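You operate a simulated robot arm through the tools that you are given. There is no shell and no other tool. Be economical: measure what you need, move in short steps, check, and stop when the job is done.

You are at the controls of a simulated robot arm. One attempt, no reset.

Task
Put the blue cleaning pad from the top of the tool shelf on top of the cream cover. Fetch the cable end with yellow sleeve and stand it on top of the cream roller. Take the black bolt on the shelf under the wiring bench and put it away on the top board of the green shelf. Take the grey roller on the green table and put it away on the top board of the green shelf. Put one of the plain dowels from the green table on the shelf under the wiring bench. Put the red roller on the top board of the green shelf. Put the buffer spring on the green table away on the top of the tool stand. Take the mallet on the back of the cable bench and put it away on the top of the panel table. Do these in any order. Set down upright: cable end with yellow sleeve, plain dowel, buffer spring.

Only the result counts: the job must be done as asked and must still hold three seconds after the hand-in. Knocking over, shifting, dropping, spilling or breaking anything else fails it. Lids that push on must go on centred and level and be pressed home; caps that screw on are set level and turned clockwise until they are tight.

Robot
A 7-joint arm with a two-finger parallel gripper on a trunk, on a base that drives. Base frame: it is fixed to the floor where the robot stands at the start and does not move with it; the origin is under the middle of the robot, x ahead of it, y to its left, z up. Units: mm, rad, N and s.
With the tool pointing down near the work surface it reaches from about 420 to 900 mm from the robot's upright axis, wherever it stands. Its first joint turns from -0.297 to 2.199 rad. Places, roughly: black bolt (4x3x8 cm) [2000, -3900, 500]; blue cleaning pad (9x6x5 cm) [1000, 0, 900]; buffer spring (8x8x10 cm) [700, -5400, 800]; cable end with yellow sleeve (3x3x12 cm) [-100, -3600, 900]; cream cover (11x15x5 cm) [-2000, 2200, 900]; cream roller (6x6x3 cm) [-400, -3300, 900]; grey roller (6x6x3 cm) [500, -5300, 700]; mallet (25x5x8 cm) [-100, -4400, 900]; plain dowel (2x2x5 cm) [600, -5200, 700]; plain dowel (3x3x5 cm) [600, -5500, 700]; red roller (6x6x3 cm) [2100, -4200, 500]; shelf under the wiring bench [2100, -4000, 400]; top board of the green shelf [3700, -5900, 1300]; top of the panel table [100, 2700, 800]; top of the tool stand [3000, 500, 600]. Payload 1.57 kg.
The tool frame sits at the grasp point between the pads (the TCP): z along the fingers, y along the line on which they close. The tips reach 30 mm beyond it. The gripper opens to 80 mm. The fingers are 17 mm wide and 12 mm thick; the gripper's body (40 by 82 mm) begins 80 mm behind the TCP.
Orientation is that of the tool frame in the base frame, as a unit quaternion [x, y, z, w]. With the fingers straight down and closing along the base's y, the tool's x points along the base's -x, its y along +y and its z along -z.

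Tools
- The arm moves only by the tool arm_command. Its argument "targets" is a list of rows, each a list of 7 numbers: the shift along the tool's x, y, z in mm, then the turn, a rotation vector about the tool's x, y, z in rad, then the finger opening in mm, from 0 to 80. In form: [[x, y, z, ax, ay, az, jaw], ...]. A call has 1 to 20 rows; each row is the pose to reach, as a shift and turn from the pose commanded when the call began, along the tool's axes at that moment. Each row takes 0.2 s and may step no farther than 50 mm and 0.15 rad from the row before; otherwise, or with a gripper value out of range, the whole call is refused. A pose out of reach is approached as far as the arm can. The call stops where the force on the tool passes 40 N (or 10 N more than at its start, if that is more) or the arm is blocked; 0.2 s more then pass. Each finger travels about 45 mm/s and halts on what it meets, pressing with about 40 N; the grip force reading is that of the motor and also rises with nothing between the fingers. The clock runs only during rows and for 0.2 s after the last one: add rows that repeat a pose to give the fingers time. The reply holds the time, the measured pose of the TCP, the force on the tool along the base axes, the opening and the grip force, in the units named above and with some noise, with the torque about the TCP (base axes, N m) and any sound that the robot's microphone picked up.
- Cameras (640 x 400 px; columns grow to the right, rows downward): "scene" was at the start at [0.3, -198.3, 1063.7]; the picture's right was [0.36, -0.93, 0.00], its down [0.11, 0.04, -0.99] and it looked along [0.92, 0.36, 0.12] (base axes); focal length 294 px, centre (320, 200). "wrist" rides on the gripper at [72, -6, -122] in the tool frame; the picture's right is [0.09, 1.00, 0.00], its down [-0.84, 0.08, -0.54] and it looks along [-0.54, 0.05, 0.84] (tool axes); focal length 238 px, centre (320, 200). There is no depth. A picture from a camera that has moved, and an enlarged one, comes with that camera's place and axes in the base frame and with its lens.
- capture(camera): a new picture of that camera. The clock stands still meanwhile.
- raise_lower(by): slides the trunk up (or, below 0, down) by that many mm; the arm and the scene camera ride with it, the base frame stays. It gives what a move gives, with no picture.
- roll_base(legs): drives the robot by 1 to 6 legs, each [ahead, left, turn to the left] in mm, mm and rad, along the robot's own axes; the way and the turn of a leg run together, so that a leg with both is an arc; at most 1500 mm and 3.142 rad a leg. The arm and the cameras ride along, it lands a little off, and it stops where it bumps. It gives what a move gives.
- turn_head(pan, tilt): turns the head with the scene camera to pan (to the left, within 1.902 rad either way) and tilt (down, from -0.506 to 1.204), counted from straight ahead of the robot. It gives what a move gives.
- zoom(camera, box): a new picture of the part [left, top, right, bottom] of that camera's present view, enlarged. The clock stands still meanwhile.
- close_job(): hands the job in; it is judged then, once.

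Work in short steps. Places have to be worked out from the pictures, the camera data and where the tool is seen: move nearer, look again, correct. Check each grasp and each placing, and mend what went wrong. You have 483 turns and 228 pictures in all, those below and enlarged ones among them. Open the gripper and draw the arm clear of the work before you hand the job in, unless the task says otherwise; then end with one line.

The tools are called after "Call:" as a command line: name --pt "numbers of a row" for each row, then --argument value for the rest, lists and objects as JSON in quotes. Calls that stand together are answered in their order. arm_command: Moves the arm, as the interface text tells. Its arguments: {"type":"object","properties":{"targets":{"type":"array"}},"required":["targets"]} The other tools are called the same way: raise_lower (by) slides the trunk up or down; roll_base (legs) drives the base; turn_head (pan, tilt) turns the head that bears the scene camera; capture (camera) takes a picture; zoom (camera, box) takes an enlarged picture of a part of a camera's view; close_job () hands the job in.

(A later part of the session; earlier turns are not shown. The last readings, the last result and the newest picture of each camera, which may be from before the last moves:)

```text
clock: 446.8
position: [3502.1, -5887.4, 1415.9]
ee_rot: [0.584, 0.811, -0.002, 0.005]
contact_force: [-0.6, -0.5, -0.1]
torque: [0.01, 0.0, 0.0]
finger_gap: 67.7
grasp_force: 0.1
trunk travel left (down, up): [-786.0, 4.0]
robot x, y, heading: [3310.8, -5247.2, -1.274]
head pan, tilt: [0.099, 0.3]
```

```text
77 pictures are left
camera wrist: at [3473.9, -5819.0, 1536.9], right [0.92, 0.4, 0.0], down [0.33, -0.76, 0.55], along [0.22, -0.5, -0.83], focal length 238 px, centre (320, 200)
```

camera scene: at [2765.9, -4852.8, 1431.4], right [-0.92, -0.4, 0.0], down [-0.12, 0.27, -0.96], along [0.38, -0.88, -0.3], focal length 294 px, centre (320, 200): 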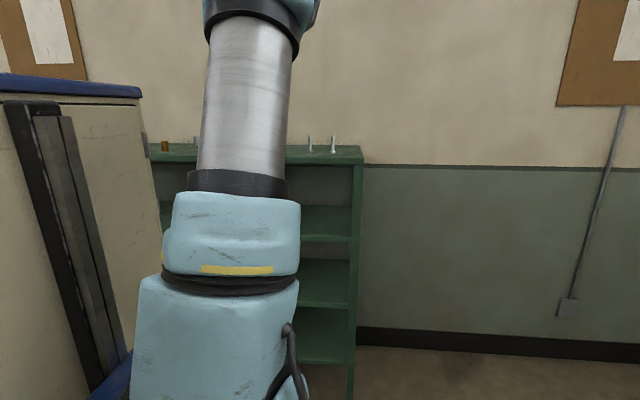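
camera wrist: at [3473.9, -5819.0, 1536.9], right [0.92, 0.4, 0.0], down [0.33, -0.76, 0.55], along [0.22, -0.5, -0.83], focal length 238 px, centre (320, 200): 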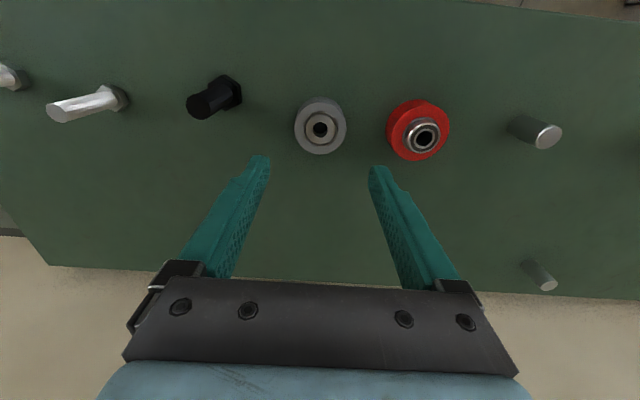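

All three items are on the shelf top. Now the spring: I drive back to the green table.

Call:
roll_base --legs '[[-300, 0, 0], [0, -724, 0], [0, -724, 0], [0, 0, -0.78], [0, 0, -0.78], [0, -340, 0]]'

Call:
raise_lower --by -300

Call:
roll_base --legs '[[380, 0, 0]]'

Call:
capture --camera "wrist"

```text
clock: 461.9
position: [1098.4, -5253.0, 1415.7]
ee_rot: [0.987, 0.161, -0.006, 0.001]
contact_force: [0.4, -0.4, 0.0]
torque: [0.02, 0.02, -0.02]
finger_gap: 68.1
grasp_force: 0.0
trunk travel left (down, up): [-786.0, 4.0]
robot x, y, heading: [1737.5, -5061.8, -2.839]
head pan, tilt: [0.099, 0.3]
```

```text
clock: 464.9
position: [1099.0, -5254.4, 1115.0]
ee_rot: [0.987, 0.161, -0.006, 0.003]
contact_force: [0.6, 0.7, 0.4]
torque: [0.0, -0.01, -0.02]
finger_gap: 67.9
grasp_force: 0.1
trunk travel left (down, up): [-486.0, 304.0]
robot x, y, heading: [1736.0, -5061.1, -2.84]
head pan, tilt: [0.099, 0.3]
```

```text
clock: 467.2
position: [735.9, -5365.6, 1115.9]
ee_rot: [0.987, 0.161, -0.006, 0.002]
contact_force: [0.7, 0.6, -0.4]
torque: [0.03, -0.01, -0.03]
finger_gap: 67.9
grasp_force: 0.0
trunk travel left (down, up): [-486.0, 304.0]
robot x, y, heading: [1372.6, -5177.0, -2.845]
head pan, tilt: [0.099, 0.3]
```

```text
76 pictures are left
camera wrist: at [803.8, -5335.0, 1236.7], right [0.4, -0.92, 0.0], down [-0.76, -0.34, 0.55], along [-0.5, -0.22, -0.83], focal length 238 px, centre (320, 200)
```

wrist: 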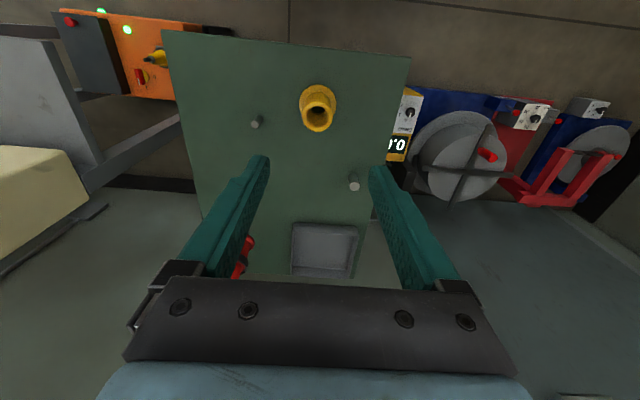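

Spring at ≈[706,-5375]. I move above and descend to ~930, then recheck.

Call:
arm_command --pt "-16 0 45 0 0 0 79" --pt "-31 -1 90 0 0.01 0 79" --pt "-31 -1 135 0 0.01 0 79" --pt "-31 -1 180 0 0.01 0 79"

Call:
capture --camera "wrist"

```text
clock: 468.2
position: [702.7, -5376.1, 937.2]
ee_rot: [0.987, 0.161, -0.002, 0.001]
contact_force: [0.6, 0.3, 1.0]
torque: [0.01, 0.02, -0.01]
finger_gap: 78.8
grasp_force: 0.1
trunk travel left (down, up): [-486.0, 304.0]
robot x, y, heading: [1374.5, -5172.2, -2.843]
head pan, tilt: [0.099, 0.3]
```

```text
75 pictures are left
camera wrist: at [770.9, -5345.1, 1059.3], right [0.4, -0.92, 0.0], down [-0.77, -0.34, 0.54], along [-0.5, -0.22, -0.84], focal length 238 px, centre (320, 200)
```

wrist: 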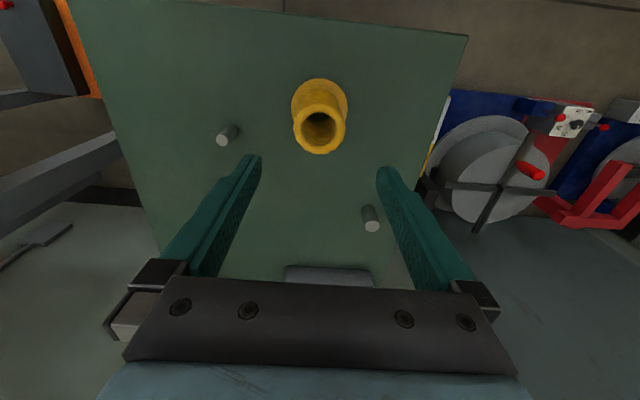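

Nearly centred (shift 4 mm). I descend to z≈790 and close on the coil.

Call:
arm_command --pt "-4 0 45 0 0 0 79" --pt "-4 0 90 0 0 0 79" --pt "-4 0 130 0 0 0 79" --pt "-4 0 147 0 0 0 79"

Call:
capture --camera "wrist"

Call:
arm_command --pt "0 0 0 0 0 0 65" --pt "0 0 0 0 0 0 50" --pt "0 0 0 0 0 0 40" --pt "0 0 0 0 0 0 40" --pt "0 0 0 0 0 0 40"

```text
clock: 469.2
position: [699.7, -5375.5, 789.0]
ee_rot: [0.987, 0.16, -0.001, 0.001]
contact_force: [0.7, 0.2, 0.1]
torque: [-0.01, -0.03, 0.01]
finger_gap: 79.0
grasp_force: 0.1
trunk travel left (down, up): [-486.0, 304.0]
robot x, y, heading: [1378.3, -5178.8, -2.842]
head pan, tilt: [0.099, 0.3]
```

```text
74 pictures are left
camera wrist: at [767.3, -5345.9, 910.8], right [0.4, -0.92, 0.0], down [-0.77, -0.34, 0.54], along [-0.5, -0.22, -0.84], focal length 238 px, centre (320, 200)
```

wrist: 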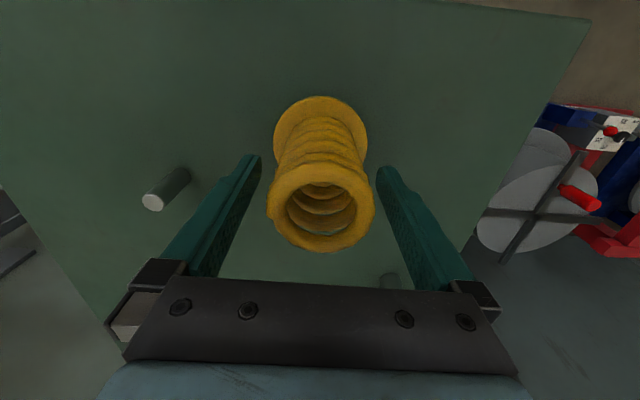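

```text
clock: 470.4
position: [700.2, -5376.4, 790.2]
ee_rot: [0.987, 0.161, 0.0, 0.001]
contact_force: [0.8, 0.3, -0.2]
torque: [0.14, 0.03, -0.01]
finger_gap: 54.2
grasp_force: 40.4
trunk travel left (down, up): [-486.0, 304.0]
robot x, y, heading: [1373.8, -5170.5, -2.842]
head pan, tilt: [0.099, 0.3]
```

Spring gripped (54 mm, 40 N). I lift, retract, and head north.

Call:
arm_command --pt "0 0 -20 0 0 0 40" --pt "0 0 -60 0 0 0 40" --pt "0 0 -100 0 0 0 40" --pt "0 0 -140 0 0 0 40" --pt "20 0 -180 0 0 0 40" --pt "50 0 -210 0 0 0 40" --pt "80 0 -240 0 0 0 40"

Call:
roll_base --legs '[[-220, 0, 0], [0, 0, -0.94], [0, 0, -0.93], [0, 360, 0]]'

Call:
turn_head --pan -0.4 --tilt 0.1

Call:
capture --camera "scene"

Call:
capture --camera "wrist"

```text
clock: 472.1
position: [777.1, -5350.9, 1029.2]
ee_rot: [0.987, 0.16, 0.001, 0.001]
contact_force: [-0.1, 0.1, -5.6]
torque: [0.0, -0.01, 0.01]
finger_gap: 54.4
grasp_force: 40.2
trunk travel left (down, up): [-486.0, 304.0]
robot x, y, heading: [1378.2, -5172.2, -2.84]
head pan, tilt: [0.099, 0.3]
```

```text
clock: 480.4
position: [1231.2, -4487.8, 1028.7]
ee_rot: [0.716, -0.698, 0.0, 0.0]
contact_force: [0.1, -0.2, -5.6]
torque: [-0.03, -0.04, 0.03]
finger_gap: 53.5
grasp_force: 39.6
trunk travel left (down, up): [-486.0, 304.0]
robot x, y, heading: [1229.6, -5110.0, 1.576]
head pan, tilt: [0.099, 0.3]
```

```text
clock: 481.4
position: [1231.8, -4488.2, 1028.5]
ee_rot: [0.717, -0.697, -0.001, 0.0]
contact_force: [-0.6, -0.4, -5.6]
torque: [-0.01, 0.02, -0.01]
finger_gap: 53.7
grasp_force: 40.4
trunk travel left (down, up): [-486.0, 304.0]
robot x, y, heading: [1229.9, -5111.2, 1.573]
head pan, tilt: [-0.4, 0.099]
```

```text
73 pictures are left
camera scene: at [1492.2, -5104.8, 1155.0], right [0.92, -0.38, 0.0], down [-0.04, -0.09, -0.99], along [0.38, 0.92, -0.1], focal length 294 px, centre (320, 200)
```

scene: 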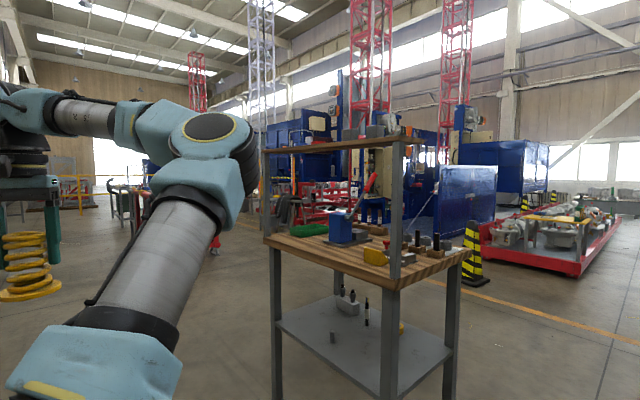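

```text
72 pictures are left
camera wrist: at [1241.7, -4558.3, 1151.1], right [-0.99, -0.12, 0.0], down [-0.1, 0.83, 0.54], along [-0.07, 0.54, -0.84], focal length 238 px, centre (320, 200)
```

wrist: 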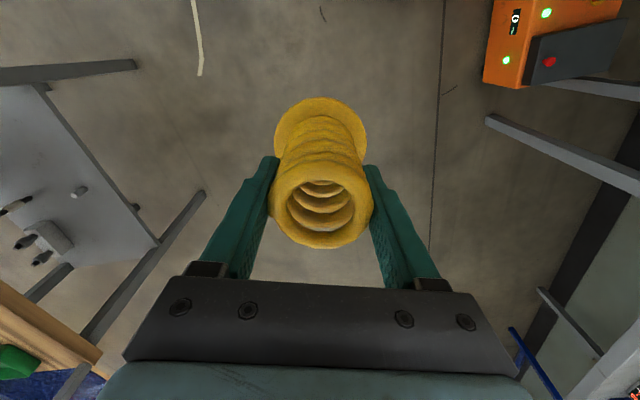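

The corridor north is clear. I drive ahead 2.9 m.

Call:
roll_base --legs '[[1500, 0, 0], [1400, 0, 0]]'

Call:
turn_head --pan -0.5 --tilt 0.15

Call:
capture --camera "scene"

```text
clock: 495.4
position: [1209.5, -1579.0, 1029.1]
ee_rot: [0.718, -0.696, -0.001, 0.0]
contact_force: [-0.2, -0.4, -5.1]
torque: [0.06, -0.02, 0.03]
finger_gap: 47.5
grasp_force: 40.0
trunk travel left (down, up): [-486.0, 304.0]
robot x, y, heading: [1207.0, -2202.2, 1.577]
head pan, tilt: [-0.4, 0.099]
```

```text
clock: 496.1
position: [1208.8, -1578.3, 1028.1]
ee_rot: [0.718, -0.696, -0.001, 0.0]
contact_force: [-0.1, -0.6, -5.2]
torque: [0.06, 0.0, -0.01]
finger_gap: 47.4
grasp_force: 39.8
trunk travel left (down, up): [-486.0, 304.0]
robot x, y, heading: [1206.2, -2201.1, 1.582]
head pan, tilt: [-0.499, 0.15]
```

```text
71 pictures are left
camera scene: at [1480.1, -2198.4, 1150.4], right [0.88, -0.47, 0.0], down [-0.07, -0.13, -0.99], along [0.46, 0.87, -0.15], focal length 294 px, centre (320, 200)
```

scene: 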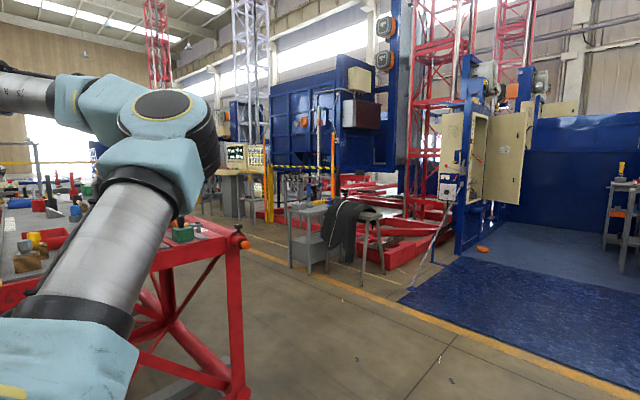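

Finger gap changed to 47.5 mm, so I check the spring in the wrist camera, and enlarge the tool stand at (320,210).

Call:
capture --camera "wrist"

Call:
zoom --camera "scene" --box '[260, 170, 420, 290]'

```text
70 pictures are left
camera wrist: at [1218.7, -1649.6, 1151.1], right [-0.99, -0.12, 0.0], down [-0.1, 0.83, 0.54], along [-0.07, 0.54, -0.84], focal length 238 px, centre (320, 200)
```

wrist: 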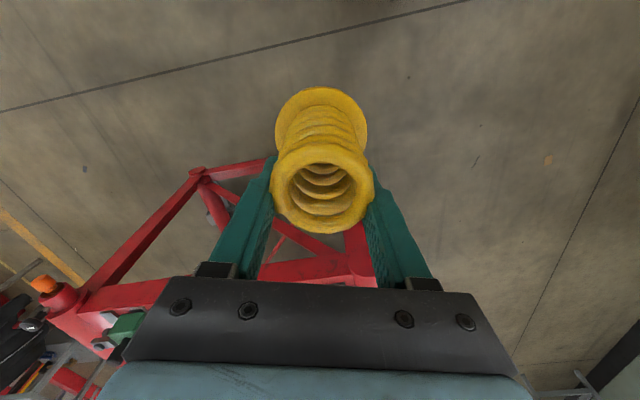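

```text
3.33 times, centred on (340, 230) of scene
camera zoom: at [1480.1, -2198.4, 1150.4], right [0.88, -0.47, 0.0], down [-0.07, -0.13, -0.99], along [0.46, 0.87, -0.15], focal length 981 px, centre (253, 100)
```

zoom: 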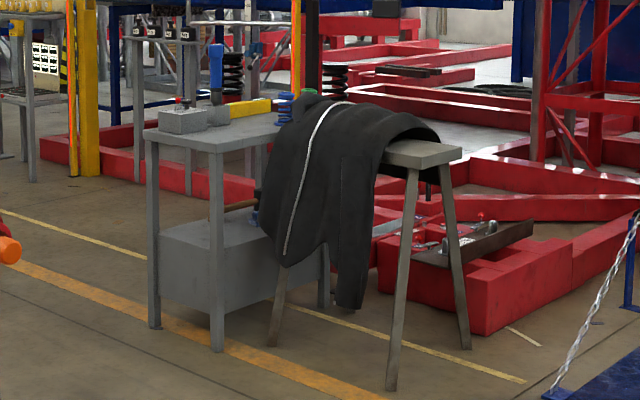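

The spring has slid ~12 mm off-centre in the fingers. I set it down on the clear floor here and regrip it. First I lower the trunk.

Call:
raise_lower --by -400

Call:
arm_command --pt "0 0 45 0 0 0 40" --pt "0 0 90 0 0 0 40" --pt "0 0 135 0 0 0 40" --pt "0 0 180 0 0 0 40" --pt "0 0 225 0 0 0 40" --pt "0 0 270 0 0 0 40" --pt "0 0 315 0 0 0 40" --pt "0 0 360 0 0 0 40" --pt "0 0 405 0 0 0 40" --pt "0 0 450 0 0 0 40"

Call:
capture --camera "wrist"

```text
clock: 499.9
position: [1209.0, -1579.4, 628.0]
ee_rot: [0.718, -0.696, -0.001, -0.001]
contact_force: [0.5, 0.4, -5.6]
torque: [0.04, 0.0, 0.01]
finger_gap: 47.6
grasp_force: 39.6
trunk travel left (down, up): [-86.0, 704.0]
robot x, y, heading: [1206.2, -2204.5, 1.579]
head pan, tilt: [-0.499, 0.15]
```

```text
clock: 502.1
position: [1208.9, -1580.6, 178.2]
ee_rot: [0.718, -0.696, -0.001, 0.0]
contact_force: [-0.2, -0.7, -5.6]
torque: [0.05, 0.0, 0.02]
finger_gap: 47.7
grasp_force: 40.1
trunk travel left (down, up): [-86.0, 704.0]
robot x, y, heading: [1206.6, -2206.7, 1.582]
head pan, tilt: [-0.499, 0.15]
```

```text
68 pictures are left
camera wrist: at [1218.3, -1650.4, 300.6], right [-0.99, -0.12, 0.0], down [-0.1, 0.83, 0.54], along [-0.07, 0.54, -0.84], focal length 238 px, centre (320, 200)
```

wrist: 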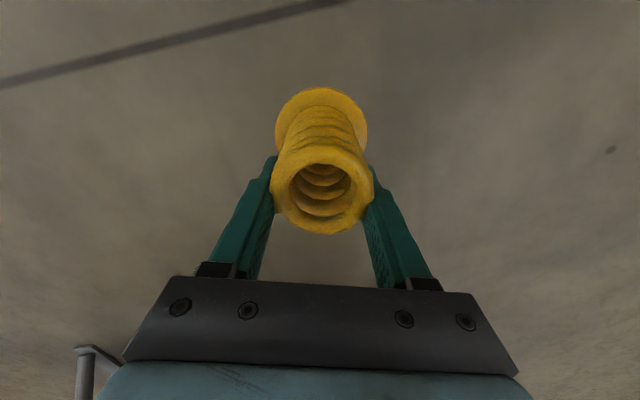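

Lower to just above the floor and creep to contact.

Call:
arm_command --pt "0 0 40 0 0 0 40" --pt "0 0 80 0 0 0 40" --pt "0 0 92 0 0 0 40"

Call:
arm_command --pt "0 0 4 0 0 0 40" --pt "0 0 8 0 0 0 40" --pt "0 0 12 0 0 0 40" --pt "0 0 16 0 0 0 40" --pt "0 0 20 0 0 0 40" --pt "0 0 24 0 0 0 40" --pt "0 0 28 0 0 0 40"

```text
clock: 502.9
position: [1208.7, -1578.9, 87.7]
ee_rot: [0.718, -0.696, -0.001, 0.001]
contact_force: [0.3, 0.7, -5.6]
torque: [0.02, -0.01, 0.0]
finger_gap: 47.7
grasp_force: 39.7
trunk travel left (down, up): [-86.0, 704.0]
robot x, y, heading: [1205.6, -2202.8, 1.582]
head pan, tilt: [-0.499, 0.15]
```

```text
clock: 504.5
position: [1207.8, -1577.1, 64.1]
ee_rot: [0.718, -0.696, -0.003, -0.001]
contact_force: [2.8, -6.0, 22.9]
torque: [-0.09, -0.45, 0.0]
finger_gap: 47.4
grasp_force: 39.9
trunk travel left (down, up): [-86.0, 704.0]
robot x, y, heading: [1203.3, -2205.4, 1.58]
head pan, tilt: [-0.499, 0.15]
stopped in row 7: the force on the tool passed its limit at 49 N (the readings are from after the stop); the commanded pose is now the measured one
```

On the floor. I open, lift above the spring, and turn the hand 90° so the fingers close along the driving direction.

Call:
arm_command --pt "0 0 -1 0 0 0 50" --pt "0 0 -1 0 0 0 65" --pt "0 0 -1 0 0 0 79" --pt "0 0 -1 0 0 0 79" --pt "0 0 -45 0 0 0 79" --pt "0 0 -90 0 0 0 79" --pt "0 0 -120 0 0 0 79"

Call:
arm_command --pt "0 0 0 0 0 0.145 79" --pt "0 0 0 0 0 0.29 79" --pt "0 0 0 0 0 0.435 79" --pt "0 0 0 0 0 0.58 79" --pt "0 0 0 0 0 0.725 79" --pt "0 0 0 0 0 0.87 79" --pt "0 0 0 0 0 1.015 79" --pt "0 0 0 0 0 1.16 79" --pt "0 0 0 0 0 1.305 79" --pt "0 0 0 0 0 1.45 79" --pt "0 0 0 0 0 1.57 79"

Call:
capture --camera "wrist"

```text
clock: 506.1
position: [1207.2, -1577.5, 182.3]
ee_rot: [0.718, -0.696, -0.002, -0.001]
contact_force: [0.1, 0.3, 0.2]
torque: [0.0, 0.07, 0.02]
finger_gap: 78.9
grasp_force: 0.0
trunk travel left (down, up): [-86.0, 704.0]
robot x, y, heading: [1204.3, -2200.8, 1.577]
head pan, tilt: [-0.499, 0.15]
```

```text
clock: 508.5
position: [1207.3, -1577.7, 182.6]
ee_rot: [-0.015, 1.0, 0.001, -0.001]
contact_force: [-0.3, 0.8, 0.3]
torque: [0.0, -0.03, -0.03]
finger_gap: 79.1
grasp_force: 0.0
trunk travel left (down, up): [-86.0, 704.0]
robot x, y, heading: [1205.9, -2201.3, 1.584]
head pan, tilt: [-0.499, 0.15]
```

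```text
67 pictures are left
camera wrist: at [1137.1, -1585.7, 304.6], right [-0.12, 0.99, 0.0], down [0.84, 0.1, 0.54], along [0.54, 0.07, -0.84], focal length 238 px, centre (320, 200)
```

wrist: 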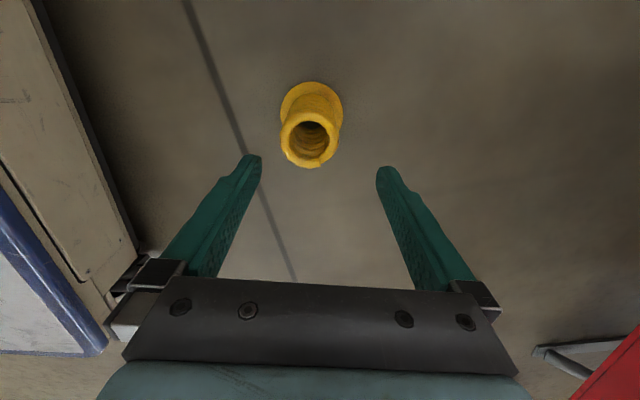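

The spring stands upright. I correct (−9 mm along y, +3 along x), descend 116 mm and close.

Call:
arm_command --pt "3.5 -9.4 20 0 0 0 79" --pt "3.5 -9.4 65 0 0 0 79" --pt "3.5 -9.4 110 0 0 0 79" --pt "3.5 -9.4 118 0 0 0 79"

Call:
arm_command --pt "0 0 0 0 0 0 65" --pt "0 0 0 0 0 0 50" --pt "0 0 0 0 0 0 40" --pt "0 0 0 0 0 0 40" --pt "0 0 0 0 0 0 40"

Call:
capture --camera "wrist"

```text
clock: 509.5
position: [1204.9, -1586.0, 63.6]
ee_rot: [-0.017, 1.0, 0.002, 0.0]
contact_force: [0.1, -1.4, 0.8]
torque: [0.01, 0.0, 0.02]
finger_gap: 79.1
grasp_force: 0.0
trunk travel left (down, up): [-86.0, 704.0]
robot x, y, heading: [1206.5, -2203.9, 1.582]
head pan, tilt: [-0.499, 0.15]
```

```text
clock: 510.7
position: [1204.3, -1587.3, 63.9]
ee_rot: [-0.017, 1.0, 0.002, -0.001]
contact_force: [0.5, -2.0, -0.7]
torque: [-0.36, -0.05, -0.01]
finger_gap: 55.0
grasp_force: 40.0
trunk travel left (down, up): [-86.0, 704.0]
robot x, y, heading: [1206.2, -2204.1, 1.578]
head pan, tilt: [-0.499, 0.15]
```

```text
66 pictures are left
camera wrist: at [1133.6, -1594.8, 186.4], right [-0.12, 0.99, 0.0], down [0.83, 0.1, 0.54], along [0.54, 0.07, -0.84], focal length 238 px, centre (320, 200)
```

wrist: 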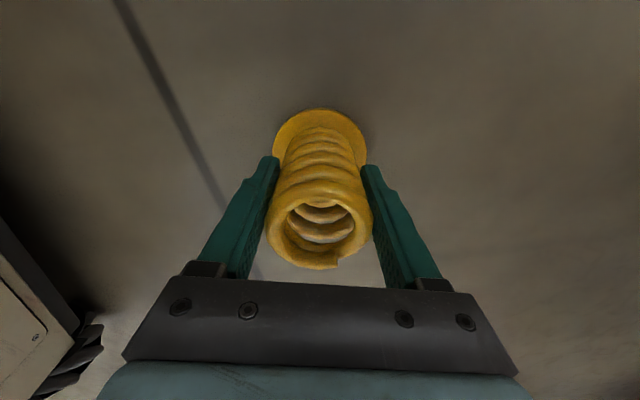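

Re-gripped centrally (55 mm). I lift, raise the trunk, and drive toward the tool stand.

Call:
arm_command --pt "0 0 -20 0 0 0 40" --pt "0 0 -65 0 0 0 40" --pt "0 0 -110 0 0 0 40" --pt "0 0 -155 0 0 0 40" --pt "0 0 -200 0 0 0 40" --pt "0 0 -245 0 0 0 40" --pt "0 0 -290 0 0 0 40" --pt "0 0 -335 0 0 0 40" --pt "0 0 -380 0 0 0 40"

Call:
raise_lower --by 400

Call:
roll_base --legs '[[0, 0, -0.95], [1420, 0, 0], [0, 0, 1.23], [800, 0, 0]]'

Call:
turn_head --pan -0.6 --tilt 0.3

Call:
capture --camera "scene"

```text
clock: 512.7
position: [1204.7, -1588.1, 444.8]
ee_rot: [-0.017, 1.0, 0.002, -0.001]
contact_force: [-0.1, 0.7, -5.1]
torque: [-0.01, 0.02, 0.01]
finger_gap: 54.8
grasp_force: 40.5
trunk travel left (down, up): [-86.0, 704.0]
robot x, y, heading: [1207.3, -2202.2, 1.579]
head pan, tilt: [-0.499, 0.15]
```

```text
clock: 516.5
position: [1206.7, -1588.9, 844.9]
ee_rot: [-0.017, 1.0, 0.002, -0.001]
contact_force: [0.5, -0.2, -5.4]
torque: [0.0, 0.0, 0.01]
finger_gap: 54.8
grasp_force: 40.5
trunk travel left (down, up): [-486.0, 304.0]
robot x, y, heading: [1201.7, -2202.7, 1.579]
head pan, tilt: [-0.499, 0.15]
```

```text
clock: 533.0
position: [1937.5, -11.0, 845.6]
ee_rot: [-0.159, 0.987, 0.002, -0.001]
contact_force: [0.5, 0.5, -4.9]
torque: [-0.03, 0.01, 0.01]
finger_gap: 54.8
grasp_force: 40.2
trunk travel left (down, up): [-486.0, 304.0]
robot x, y, heading: [2115.8, -600.0, 1.869]
head pan, tilt: [-0.499, 0.15]
```

```text
clock: 533.7
position: [1937.8, -11.1, 845.0]
ee_rot: [-0.16, 0.987, 0.001, -0.001]
contact_force: [0.3, -0.5, -5.8]
torque: [0.01, 0.0, -0.01]
finger_gap: 54.6
grasp_force: 40.3
trunk travel left (down, up): [-486.0, 304.0]
robot x, y, heading: [2112.3, -602.4, 1.868]
head pan, tilt: [-0.6, 0.3]
```

```text
65 pictures are left
camera scene: at [2384.5, -519.3, 1136.4], right [0.95, -0.3, 0.0], down [-0.09, -0.28, -0.96], along [0.28, 0.91, -0.3], focal length 294 px, centre (320, 200)
```

scene: 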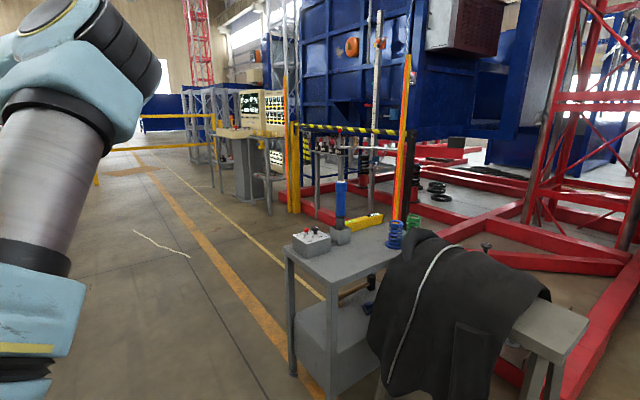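

The tool stand top shows a box, a tall blue tool, yellow bar and two springs; the front-middle is free. I enlarge.

Call:
zoom --camera "scene" --box '[270, 190, 450, 310]'

```text
3.33 times, centred on (360, 250) of scene
camera zoom: at [2384.5, -519.3, 1136.4], right [0.95, -0.3, 0.0], down [-0.09, -0.28, -0.96], along [0.28, 0.91, -0.3], focal length 981 px, centre (187, 33)
```

zoom: 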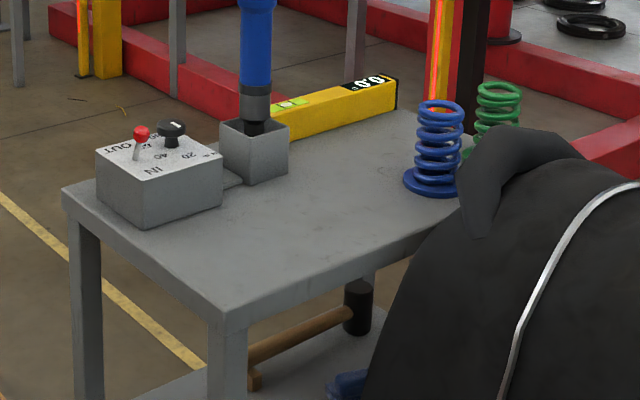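

The free middle of the stand top is around [2774,373]. I drive ahead 745, turn right to face it, and look.

Call:
roll_base --legs '[[745, 0, 0], [0, 0, -0.79], [0, 0, -0.79]]'

Call:
capture --camera "wrist"

Call:
turn_head --pan -0.1 --tilt 0.45

Call:
capture --camera "scene"

```text
clock: 540.9
position: [2337.8, 533.6, 843.9]
ee_rot: [0.359, 0.933, 0.002, 0.001]
contact_force: [-0.3, -0.6, -4.6]
torque: [0.04, 0.04, 0.02]
finger_gap: 54.4
grasp_force: 40.2
trunk travel left (down, up): [-486.0, 304.0]
robot x, y, heading: [1910.7, 90.2, 0.814]
head pan, tilt: [-0.6, 0.3]
stopped in leg 3: the robot was blocked; the commanded pose is now the measured one
```

```text
63 pictures are left
camera wrist: at [2281.2, 577.8, 966.1], right [0.6, 0.8, 0.0], down [0.67, -0.5, 0.54], along [0.43, -0.32, -0.84], focal length 238 px, centre (320, 200)
```

wrist: 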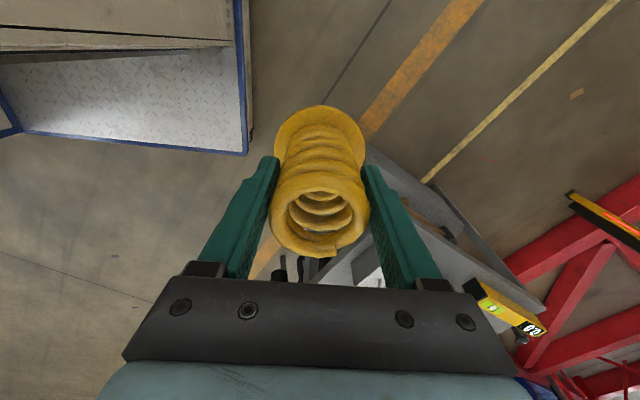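

```text
clock: 541.8
position: [2338.8, 535.4, 844.9]
ee_rot: [0.359, 0.933, 0.002, -0.001]
contact_force: [0.3, -1.1, -5.2]
torque: [0.06, 0.04, 0.01]
finger_gap: 54.7
grasp_force: 39.4
trunk travel left (down, up): [-486.0, 304.0]
robot x, y, heading: [1915.8, 91.5, 0.813]
head pan, tilt: [-0.099, 0.45]
```

```text
62 pictures are left
camera scene: at [2094.1, -64.7, 1122.5], right [0.65, -0.76, 0.0], down [-0.33, -0.28, -0.9], along [0.68, 0.59, -0.44], focal length 294 px, centre (320, 200)
```

scene: 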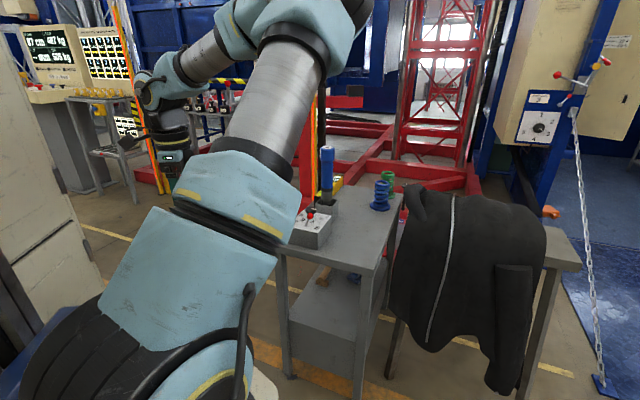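

Rotation was blocked behind (red frame side). I raise the hand 80 mm, move ahead 110, then finish the turn.

Call:
arm_command --pt "0 0 -40 0 0 0 40" --pt "0 0 -80 0 0 0 40"

Call:
roll_base --legs '[[110, 0, 0], [0, 0, -0.52]]'

Call:
capture --camera "wrist"

```text
clock: 542.4
position: [2338.8, 534.5, 925.5]
ee_rot: [0.358, 0.934, 0.001, 0.0]
contact_force: [0.5, -0.3, -5.4]
torque: [0.03, 0.01, 0.0]
finger_gap: 54.8
grasp_force: 39.9
trunk travel left (down, up): [-486.0, 304.0]
robot x, y, heading: [1910.0, 90.6, 0.817]
head pan, tilt: [-0.099, 0.45]
```

```text
clock: 545.1
position: [2579.7, 340.5, 925.2]
ee_rot: [0.589, 0.808, 0.003, 0.0]
contact_force: [-0.4, -0.3, -5.7]
torque: [0.01, -0.05, 0.02]
finger_gap: 54.8
grasp_force: 40.1
trunk travel left (down, up): [-486.0, 304.0]
robot x, y, heading: [1989.8, 173.4, 0.288]
head pan, tilt: [-0.099, 0.45]
```

```text
61 pictures are left
camera wrist: at [2551.4, 407.7, 1047.3], right [0.92, 0.39, 0.0], down [0.33, -0.77, 0.54], along [0.21, -0.5, -0.84], focal length 238 px, centre (320, 200)
```

wrist: 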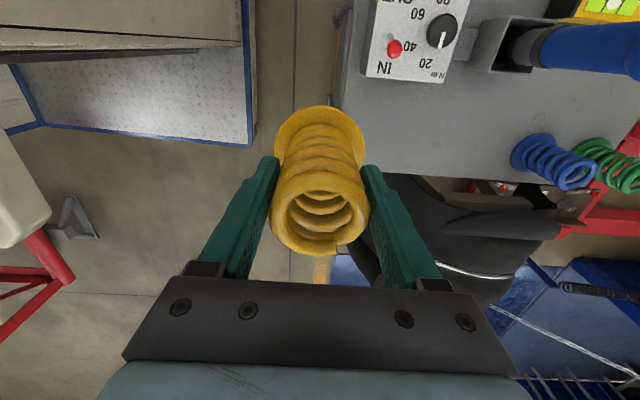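

Overhead view shows the free spot at ≈[2780,373]. I drive ahead 160, then shift the arm.

Call:
roll_base --legs '[[160, 0, 0]]'

Call:
arm_command --pt "-15 18 0 0 0 0 40" --pt "-30 36 0 0 0 0 40"

Call:
capture --camera "wrist"

```text
clock: 546.5
position: [2731.8, 385.0, 925.8]
ee_rot: [0.59, 0.807, 0.002, 0.0]
contact_force: [0.0, -0.4, -5.1]
torque: [-0.01, 0.01, -0.04]
finger_gap: 54.6
grasp_force: 39.9
trunk travel left (down, up): [-486.0, 304.0]
robot x, y, heading: [2141.2, 212.5, 0.289]
head pan, tilt: [-0.099, 0.45]
```

```text
clock: 547.1
position: [2774.9, 365.3, 925.2]
ee_rot: [0.59, 0.807, 0.001, 0.001]
contact_force: [-0.7, -0.2, -5.0]
torque: [0.02, 0.01, -0.02]
finger_gap: 54.7
grasp_force: 40.0
trunk travel left (down, up): [-486.0, 304.0]
robot x, y, heading: [2137.5, 214.1, 0.285]
head pan, tilt: [-0.099, 0.45]
```

```text
60 pictures are left
camera wrist: at [2747.3, 434.2, 1047.8], right [0.92, 0.39, 0.0], down [0.33, -0.77, 0.54], along [0.21, -0.5, -0.84], focal length 238 px, centre (320, 200)
```

wrist: 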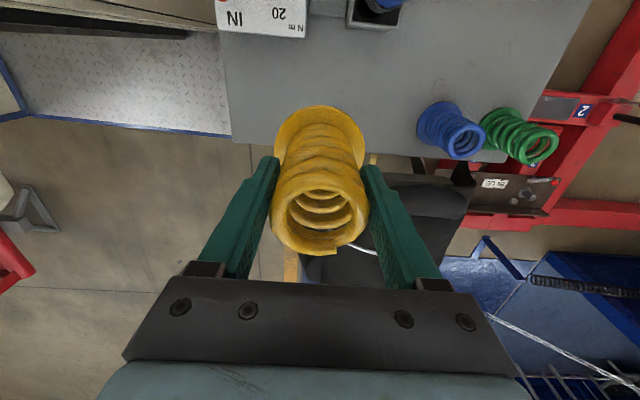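

The landing point is mid-surface, clear of the box, tall tool and springs. I lower 230 mm.

Call:
arm_command --pt "0 0 45 0 0 0 40" --pt "0 0 90 0 0 0 40" --pt "0 0 135 0 0 0 40" --pt "0 0 180 0 0 0 40" --pt "0 0 225 0 0 0 40"

Call:
capture --camera "wrist"

```text
clock: 548.3
position: [2776.9, 368.9, 700.2]
ee_rot: [0.589, 0.808, 0.002, 0.0]
contact_force: [1.1, 0.2, -6.0]
torque: [0.02, -0.02, 0.02]
finger_gap: 54.7
grasp_force: 39.3
trunk travel left (down, up): [-486.0, 304.0]
robot x, y, heading: [2139.9, 212.5, 0.287]
head pan, tilt: [-0.099, 0.45]
```

```text
59 pictures are left
camera wrist: at [2749.2, 435.3, 822.1], right [0.92, 0.39, 0.0], down [0.33, -0.78, 0.54], along [0.21, -0.5, -0.84], focal length 238 px, centre (320, 200)
```

wrist: 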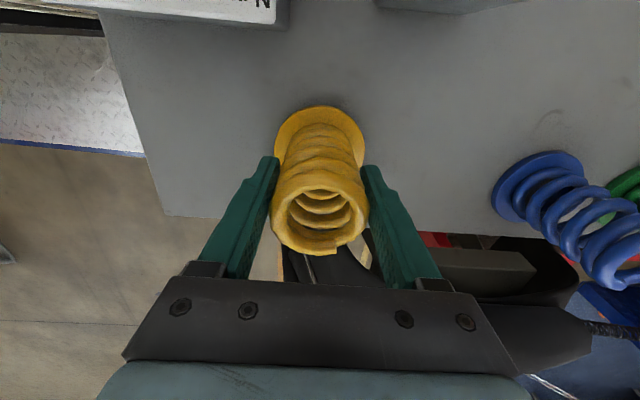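

I creep down to contact.

Call:
arm_command --pt "0 0 10 0 0 0 40" --pt "0 0 18 0 0 0 40" --pt "0 0 22 0 0 0 40" --pt "0 0 26 0 0 0 40" --pt "0 0 30 0 0 0 40"

Call:
arm_command --pt "0 0 3 0 0 0 40" --pt "0 0 6 0 0 0 40" --pt "0 0 9 0 0 0 40" --pt "0 0 12 0 0 0 40"

```text
clock: 549.0
position: [2775.6, 369.4, 683.5]
ee_rot: [0.59, 0.808, 0.004, 0.001]
contact_force: [-7.0, -6.6, 23.8]
torque: [-0.66, 1.58, 0.17]
finger_gap: 54.8
grasp_force: 40.5
trunk travel left (down, up): [-486.0, 304.0]
robot x, y, heading: [2141.1, 216.6, 0.284]
head pan, tilt: [-0.099, 0.45]
stopped in row 3: the force on the tool passed its limit at 59 N (the readings are from after the stop); the commanded pose is now the measured one
```

```text
clock: 549.4
position: [2774.4, 368.4, 683.0]
ee_rot: [0.589, 0.808, 0.004, 0.001]
contact_force: [-6.5, -6.4, 21.7]
torque: [-0.57, 1.43, 0.17]
finger_gap: 54.7
grasp_force: 40.0
trunk travel left (down, up): [-486.0, 304.0]
robot x, y, heading: [2144.4, 214.0, 0.284]
head pan, tilt: [-0.099, 0.45]
stopped in row 1: the force on the tool passed its limit at 45 N (the readings are from after the stop); the commanded pose is now the measured one
```

Contact at z≈683. I raise 1 mm, open, check, then lift.

Call:
arm_command --pt "0 0 -1.5 0 0 0 50" --pt "0 0 -1.5 0 0 0 60" --pt "0 0 -1.5 0 0 0 72" --pt "0 0 -1.5 0 0 0 79" --pt "0 0 -1.5 0 0 0 79"

Call:
capture --camera "wrist"

```text
clock: 550.6
position: [2776.9, 369.5, 682.2]
ee_rot: [0.59, 0.807, 0.004, 0.001]
contact_force: [0.1, -0.6, 0.1]
torque: [-0.01, 0.01, 0.0]
finger_gap: 78.9
grasp_force: 0.1
trunk travel left (down, up): [-486.0, 304.0]
robot x, y, heading: [2141.4, 217.9, 0.283]
head pan, tilt: [-0.099, 0.45]
```

```text
58 pictures are left
camera wrist: at [2748.3, 436.1, 806.1], right [0.92, 0.39, 0.01], down [0.33, -0.78, 0.54], along [0.22, -0.5, -0.84], focal length 238 px, centre (320, 200)
```

wrist: 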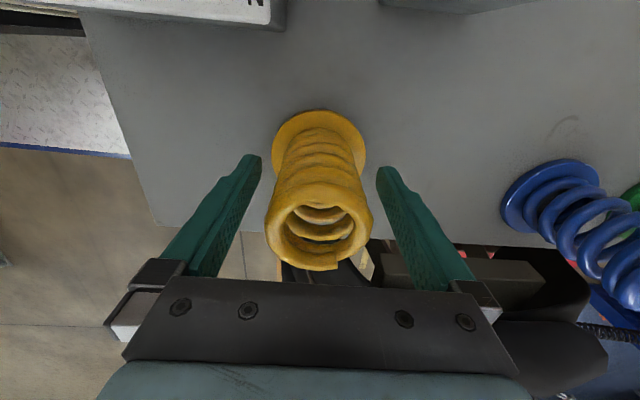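

The spring stands upright on the stand. I lift straight up clear of it and check.

Call:
arm_command --pt "0 0 -45 0 0 0 79" --pt "0 0 -90 0 0 0 79" --pt "0 0 -135 0 0 0 79" --pt "0 0 -180 0 0 0 79" --pt "0 0 -225 0 0 0 79" --pt "0 0 -260 0 0 0 79"

Call:
capture --camera "wrist"

```text
clock: 552.0
position: [2775.5, 367.4, 943.5]
ee_rot: [0.59, 0.807, 0.003, 0.002]
contact_force: [0.6, -0.8, 0.2]
torque: [0.0, 0.01, 0.0]
finger_gap: 79.0
grasp_force: 0.1
trunk travel left (down, up): [-486.0, 304.0]
robot x, y, heading: [2143.0, 217.8, 0.286]
head pan, tilt: [-0.099, 0.45]
```

```text
57 pictures are left
camera wrist: at [2747.4, 434.2, 1066.0], right [0.92, 0.39, 0.01], down [0.33, -0.78, 0.54], along [0.22, -0.5, -0.84], focal length 238 px, centre (320, 200)
```

wrist: 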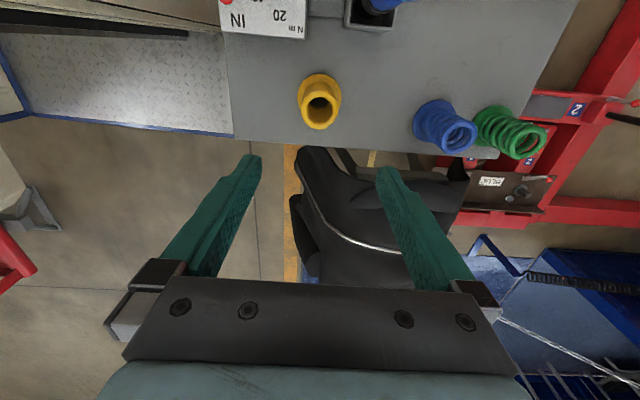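

Spring done. Last is the mallet on the cable bench. I retract the arm and drive back via the open floor.

Call:
arm_command --pt "0 -40 -20 0 0 0 50" --pt "0 -80 -40 0 0 0 30" --pt "0 -100 -60 0 0 0 20"

Call:
roll_base --legs '[[-100, 0, 0], [0, -1500, 0], [0, 0, -1.378], [0, 0, -1.378], [1450, 0, 0]]'

```text
clock: 552.8
position: [2678.9, 336.9, 1001.6]
ee_rot: [0.59, 0.807, 0.003, 0.001]
contact_force: [-0.3, 0.1, 0.0]
torque: [0.0, -0.01, 0.0]
finger_gap: 20.1
grasp_force: 0.0
trunk travel left (down, up): [-486.0, 304.0]
robot x, y, heading: [2139.2, 218.2, 0.288]
head pan, tilt: [-0.099, 0.45]
```

```text
clock: 574.5
position: [895.5, -2492.2, 1002.9]
ee_rot: [0.908, -0.418, 0.0, 0.003]
contact_force: [-0.2, -0.7, 0.2]
torque: [-0.01, 0.03, -0.01]
finger_gap: 19.9
grasp_force: 0.0
trunk travel left (down, up): [-486.0, 304.0]
robot x, y, heading: [1346.5, -2169.1, -2.462]
head pan, tilt: [-0.099, 0.45]
```

I continue south toward the mallet's section of the bench.

Call:
roll_base --legs '[[0, 0, 0.739], [1000, 0, 0], [900, 0, 0]]'

Call:
turn_head --pan -0.6 --tilt 0.25

Call:
capture --camera "scene"

```text
clock: 586.0
position: [957.5, -4592.2, 1000.8]
ee_rot: [0.998, -0.061, 0.001, 0.004]
contact_force: [-0.1, -0.3, 0.5]
torque: [0.01, 0.01, 0.0]
finger_gap: 20.1
grasp_force: 0.0
trunk travel left (down, up): [-486.0, 304.0]
robot x, y, heading: [1074.4, -4052.5, -1.715]
head pan, tilt: [-0.099, 0.45]
```

```text
clock: 586.9
position: [958.6, -4592.6, 1002.8]
ee_rot: [0.998, -0.061, 0.0, 0.004]
contact_force: [-0.6, -0.2, -0.4]
torque: [0.02, 0.0, 0.01]
finger_gap: 20.0
grasp_force: 0.1
trunk travel left (down, up): [-486.0, 304.0]
robot x, y, heading: [1072.7, -4054.9, -1.717]
head pan, tilt: [-0.6, 0.25]
```

```text
56 pictures are left
camera scene: at [793.8, -4008.0, 1141.1], right [-0.74, 0.68, 0.0], down [0.17, 0.18, -0.97], along [-0.66, -0.71, -0.25], focal length 294 px, centre (320, 200)
```

scene: 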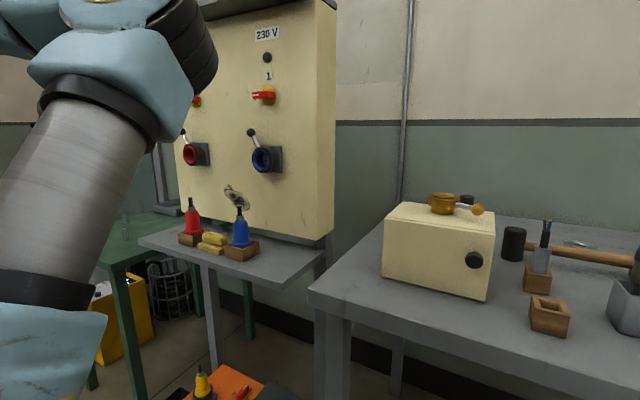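

The mallet (black head, wooden handle) is at right. I pan further right.

Call:
turn_head --pan -1.1 --tilt 0.35

Call:
capture --camera "scene"

```text
clock: 587.9
position: [958.3, -4592.5, 1000.9]
ee_rot: [0.998, -0.062, 0.0, 0.004]
contact_force: [0.1, 0.1, -0.2]
torque: [-0.01, 0.02, -0.01]
finger_gap: 20.1
grasp_force: 0.1
trunk travel left (down, up): [-486.0, 304.0]
robot x, y, heading: [1075.4, -4051.3, -1.713]
head pan, tilt: [-1.1, 0.351]
```

```text
55 pictures are left
camera scene: at [768.9, -3969.2, 1131.7], right [-0.32, 0.95, 0.0], down [0.33, 0.11, -0.94], along [-0.89, -0.3, -0.34], focal length 294 px, centre (320, 200)
```

scene: 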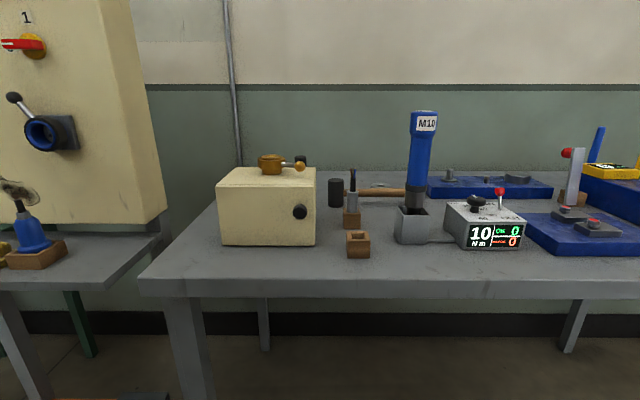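

Call:
zoom --camera "scene" --box '[200, 90, 460, 270]'

```text
2.22 times, centred on (330, 180) of scene
camera zoom: at [768.9, -3969.2, 1131.7], right [-0.32, 0.95, 0.0], down [0.33, 0.11, -0.94], along [-0.89, -0.3, -0.34], focal length 654 px, centre (298, 244)
```

zoom: 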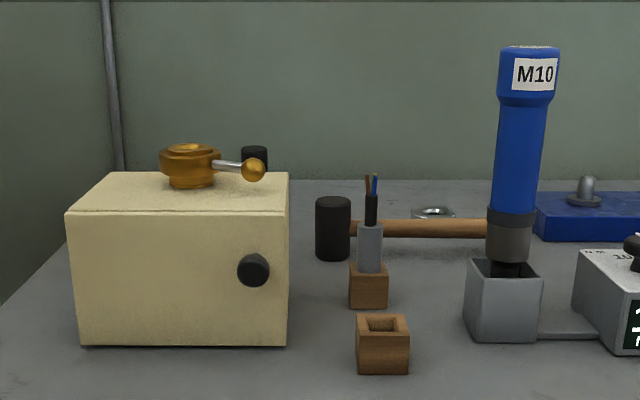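

The target mallet is behind the cream box near [-120,-4370]. I raise the trunk and turn to face the bench.

Call:
raise_lower --by 300

Call:
roll_base --legs '[[0, 0, -0.57], [0, 0, -0.56]]'

Call:
capture --camera "wrist"

```text
clock: 590.9
position: [958.7, -4592.5, 1302.7]
ee_rot: [0.998, -0.061, 0.0, 0.003]
contact_force: [0.2, 0.4, -0.2]
torque: [0.04, -0.03, -0.02]
finger_gap: 20.0
grasp_force: 0.1
trunk travel left (down, up): [-786.0, 4.0]
robot x, y, heading: [1075.4, -4054.5, -1.712]
head pan, tilt: [-1.1, 0.351]
```

```text
clock: 594.4
position: [534.9, -4177.2, 1302.1]
ee_rot: [0.809, -0.587, -0.001, 0.003]
contact_force: [0.7, 0.2, -0.1]
torque: [-0.01, 0.01, 0.02]
finger_gap: 20.0
grasp_force: 0.0
trunk travel left (down, up): [-786.0, 4.0]
robot x, y, heading: [1074.4, -4050.9, -2.848]
head pan, tilt: [-1.1, 0.351]
```

```text
53 pictures are left
camera wrist: at [565.5, -4241.3, 1424.6], right [-0.92, -0.4, 0.01], down [-0.33, 0.77, 0.54], along [-0.22, 0.49, -0.84], focal length 238 px, centre (320, 200)
```

wrist: 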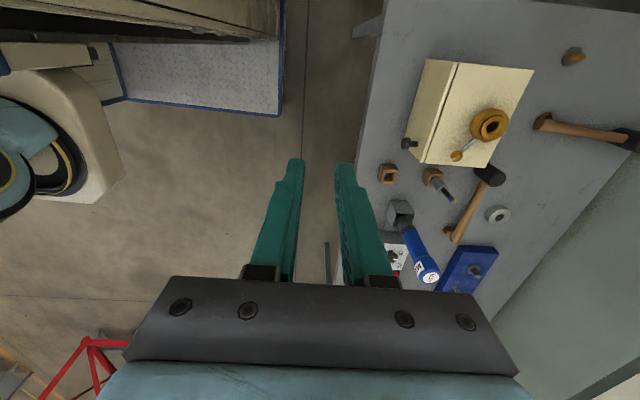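

Overhead: the target mallet B lies behind the cream box, handle toward me, roughly along the approach direction, grip point ≈[-100,-4348]. I yaw the hand −1.56 so the fingers close sideways, and move the base closer.

Call:
arm_command --pt "0 0 0 0 0 -0.145 40" --pt "0 0 0 0 0 -0.29 50" --pt "0 0 0 0 0 -0.435 60" --pt "0 0 0 0 0 -0.58 60" --pt "0 0 0 0 0 -0.725 60" --pt "0 0 0 0 0 -0.87 60" --pt "0 0 0 0 0 -1.015 60" --pt "0 0 0 0 0 -1.16 60" --pt "0 0 0 0 0 -1.305 60" --pt "0 0 0 0 0 -1.45 60" --pt "0 0 0 0 0 -1.557 60"

Call:
roll_base --legs '[[0, -55, 0], [200, 0, 0]]'

Call:
capture --camera "wrist"

```text
clock: 596.8
position: [534.9, -4176.1, 1302.5]
ee_rot: [0.988, 0.152, -0.003, 0.001]
contact_force: [0.0, 1.1, -0.2]
torque: [-0.03, 0.0, 0.02]
finger_gap: 60.0
grasp_force: 0.1
trunk travel left (down, up): [-786.0, 4.0]
robot x, y, heading: [1072.6, -4053.2, -2.847]
head pan, tilt: [-1.1, 0.351]
```

```text
clock: 599.0
position: [324.9, -4182.0, 1302.0]
ee_rot: [0.989, 0.151, -0.003, 0.002]
contact_force: [-0.1, -0.4, 0.2]
torque: [0.0, -0.01, 0.03]
finger_gap: 60.0
grasp_force: 0.1
trunk travel left (down, up): [-786.0, 4.0]
robot x, y, heading: [861.5, -4054.1, -2.849]
head pan, tilt: [-1.1, 0.351]
```

```text
52 pictures are left
camera wrist: at [393.8, -4152.4, 1423.9], right [0.38, -0.92, 0.0], down [-0.77, -0.32, 0.55], along [-0.51, -0.21, -0.84], focal length 238 px, centre (320, 200)
```

wrist: 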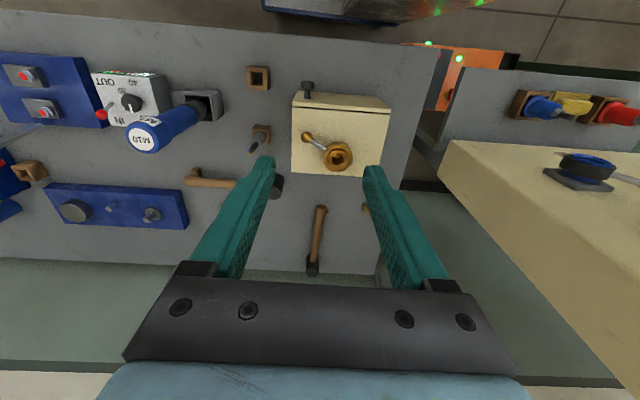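

The mallet lies straight ahead in the hand's lane; grip point ≈[-102,-4338]. I move the base 45 mm closer and extend the arm above it, pitching forward 0.45.

Call:
roll_base --legs '[[45, 0, 0]]'

Call:
arm_command --pt "-41 2 15 0 -0.045 0 60" --pt "-82 4 30 0 -0.09 0 60" --pt "-123 6 45 0 -0.135 0 60" --pt "-164 8 60 0 -0.18 0 60" --pt "-205 11 75 0 -0.225 0 60" --pt "-246 13 90 0 -0.27 0 60" --pt "-287 15 105 0 -0.315 0 60" --pt "-328 17 120 0 -0.36 0 60" --pt "-369 19 135 0 -0.405 0 60" --pt "-405 21 150 0 -0.45 0 60"

Call:
capture --camera "wrist"

```text
clock: 599.9
position: [281.9, -4194.9, 1301.9]
ee_rot: [0.989, 0.15, -0.003, 0.001]
contact_force: [0.4, 0.9, -0.5]
torque: [0.01, 0.0, 0.01]
finger_gap: 59.9
grasp_force: 0.1
trunk travel left (down, up): [-786.0, 4.0]
robot x, y, heading: [821.7, -4072.4, -2.855]
head pan, tilt: [-1.1, 0.351]
```

```text
clock: 602.0
position: [-98.6, -4335.2, 1156.4]
ee_rot: [0.963, 0.146, -0.224, 0.035]
contact_force: [0.4, 1.3, 1.3]
torque: [-0.01, -0.02, 0.02]
finger_gap: 60.0
grasp_force: 0.1
trunk travel left (down, up): [-786.0, 4.0]
robot x, y, heading: [819.3, -4072.2, -2.849]
head pan, tilt: [-1.1, 0.351]
```

```text
51 pictures are left
camera wrist: at [12.6, -4292.8, 1234.1], right [0.37, -0.93, -0.04], down [-0.46, -0.22, 0.86], along [-0.8, -0.3, -0.51], focal length 238 px, centre (320, 200)
```

wrist: 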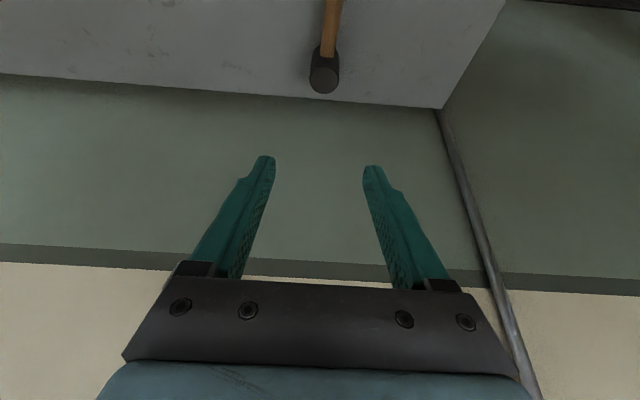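

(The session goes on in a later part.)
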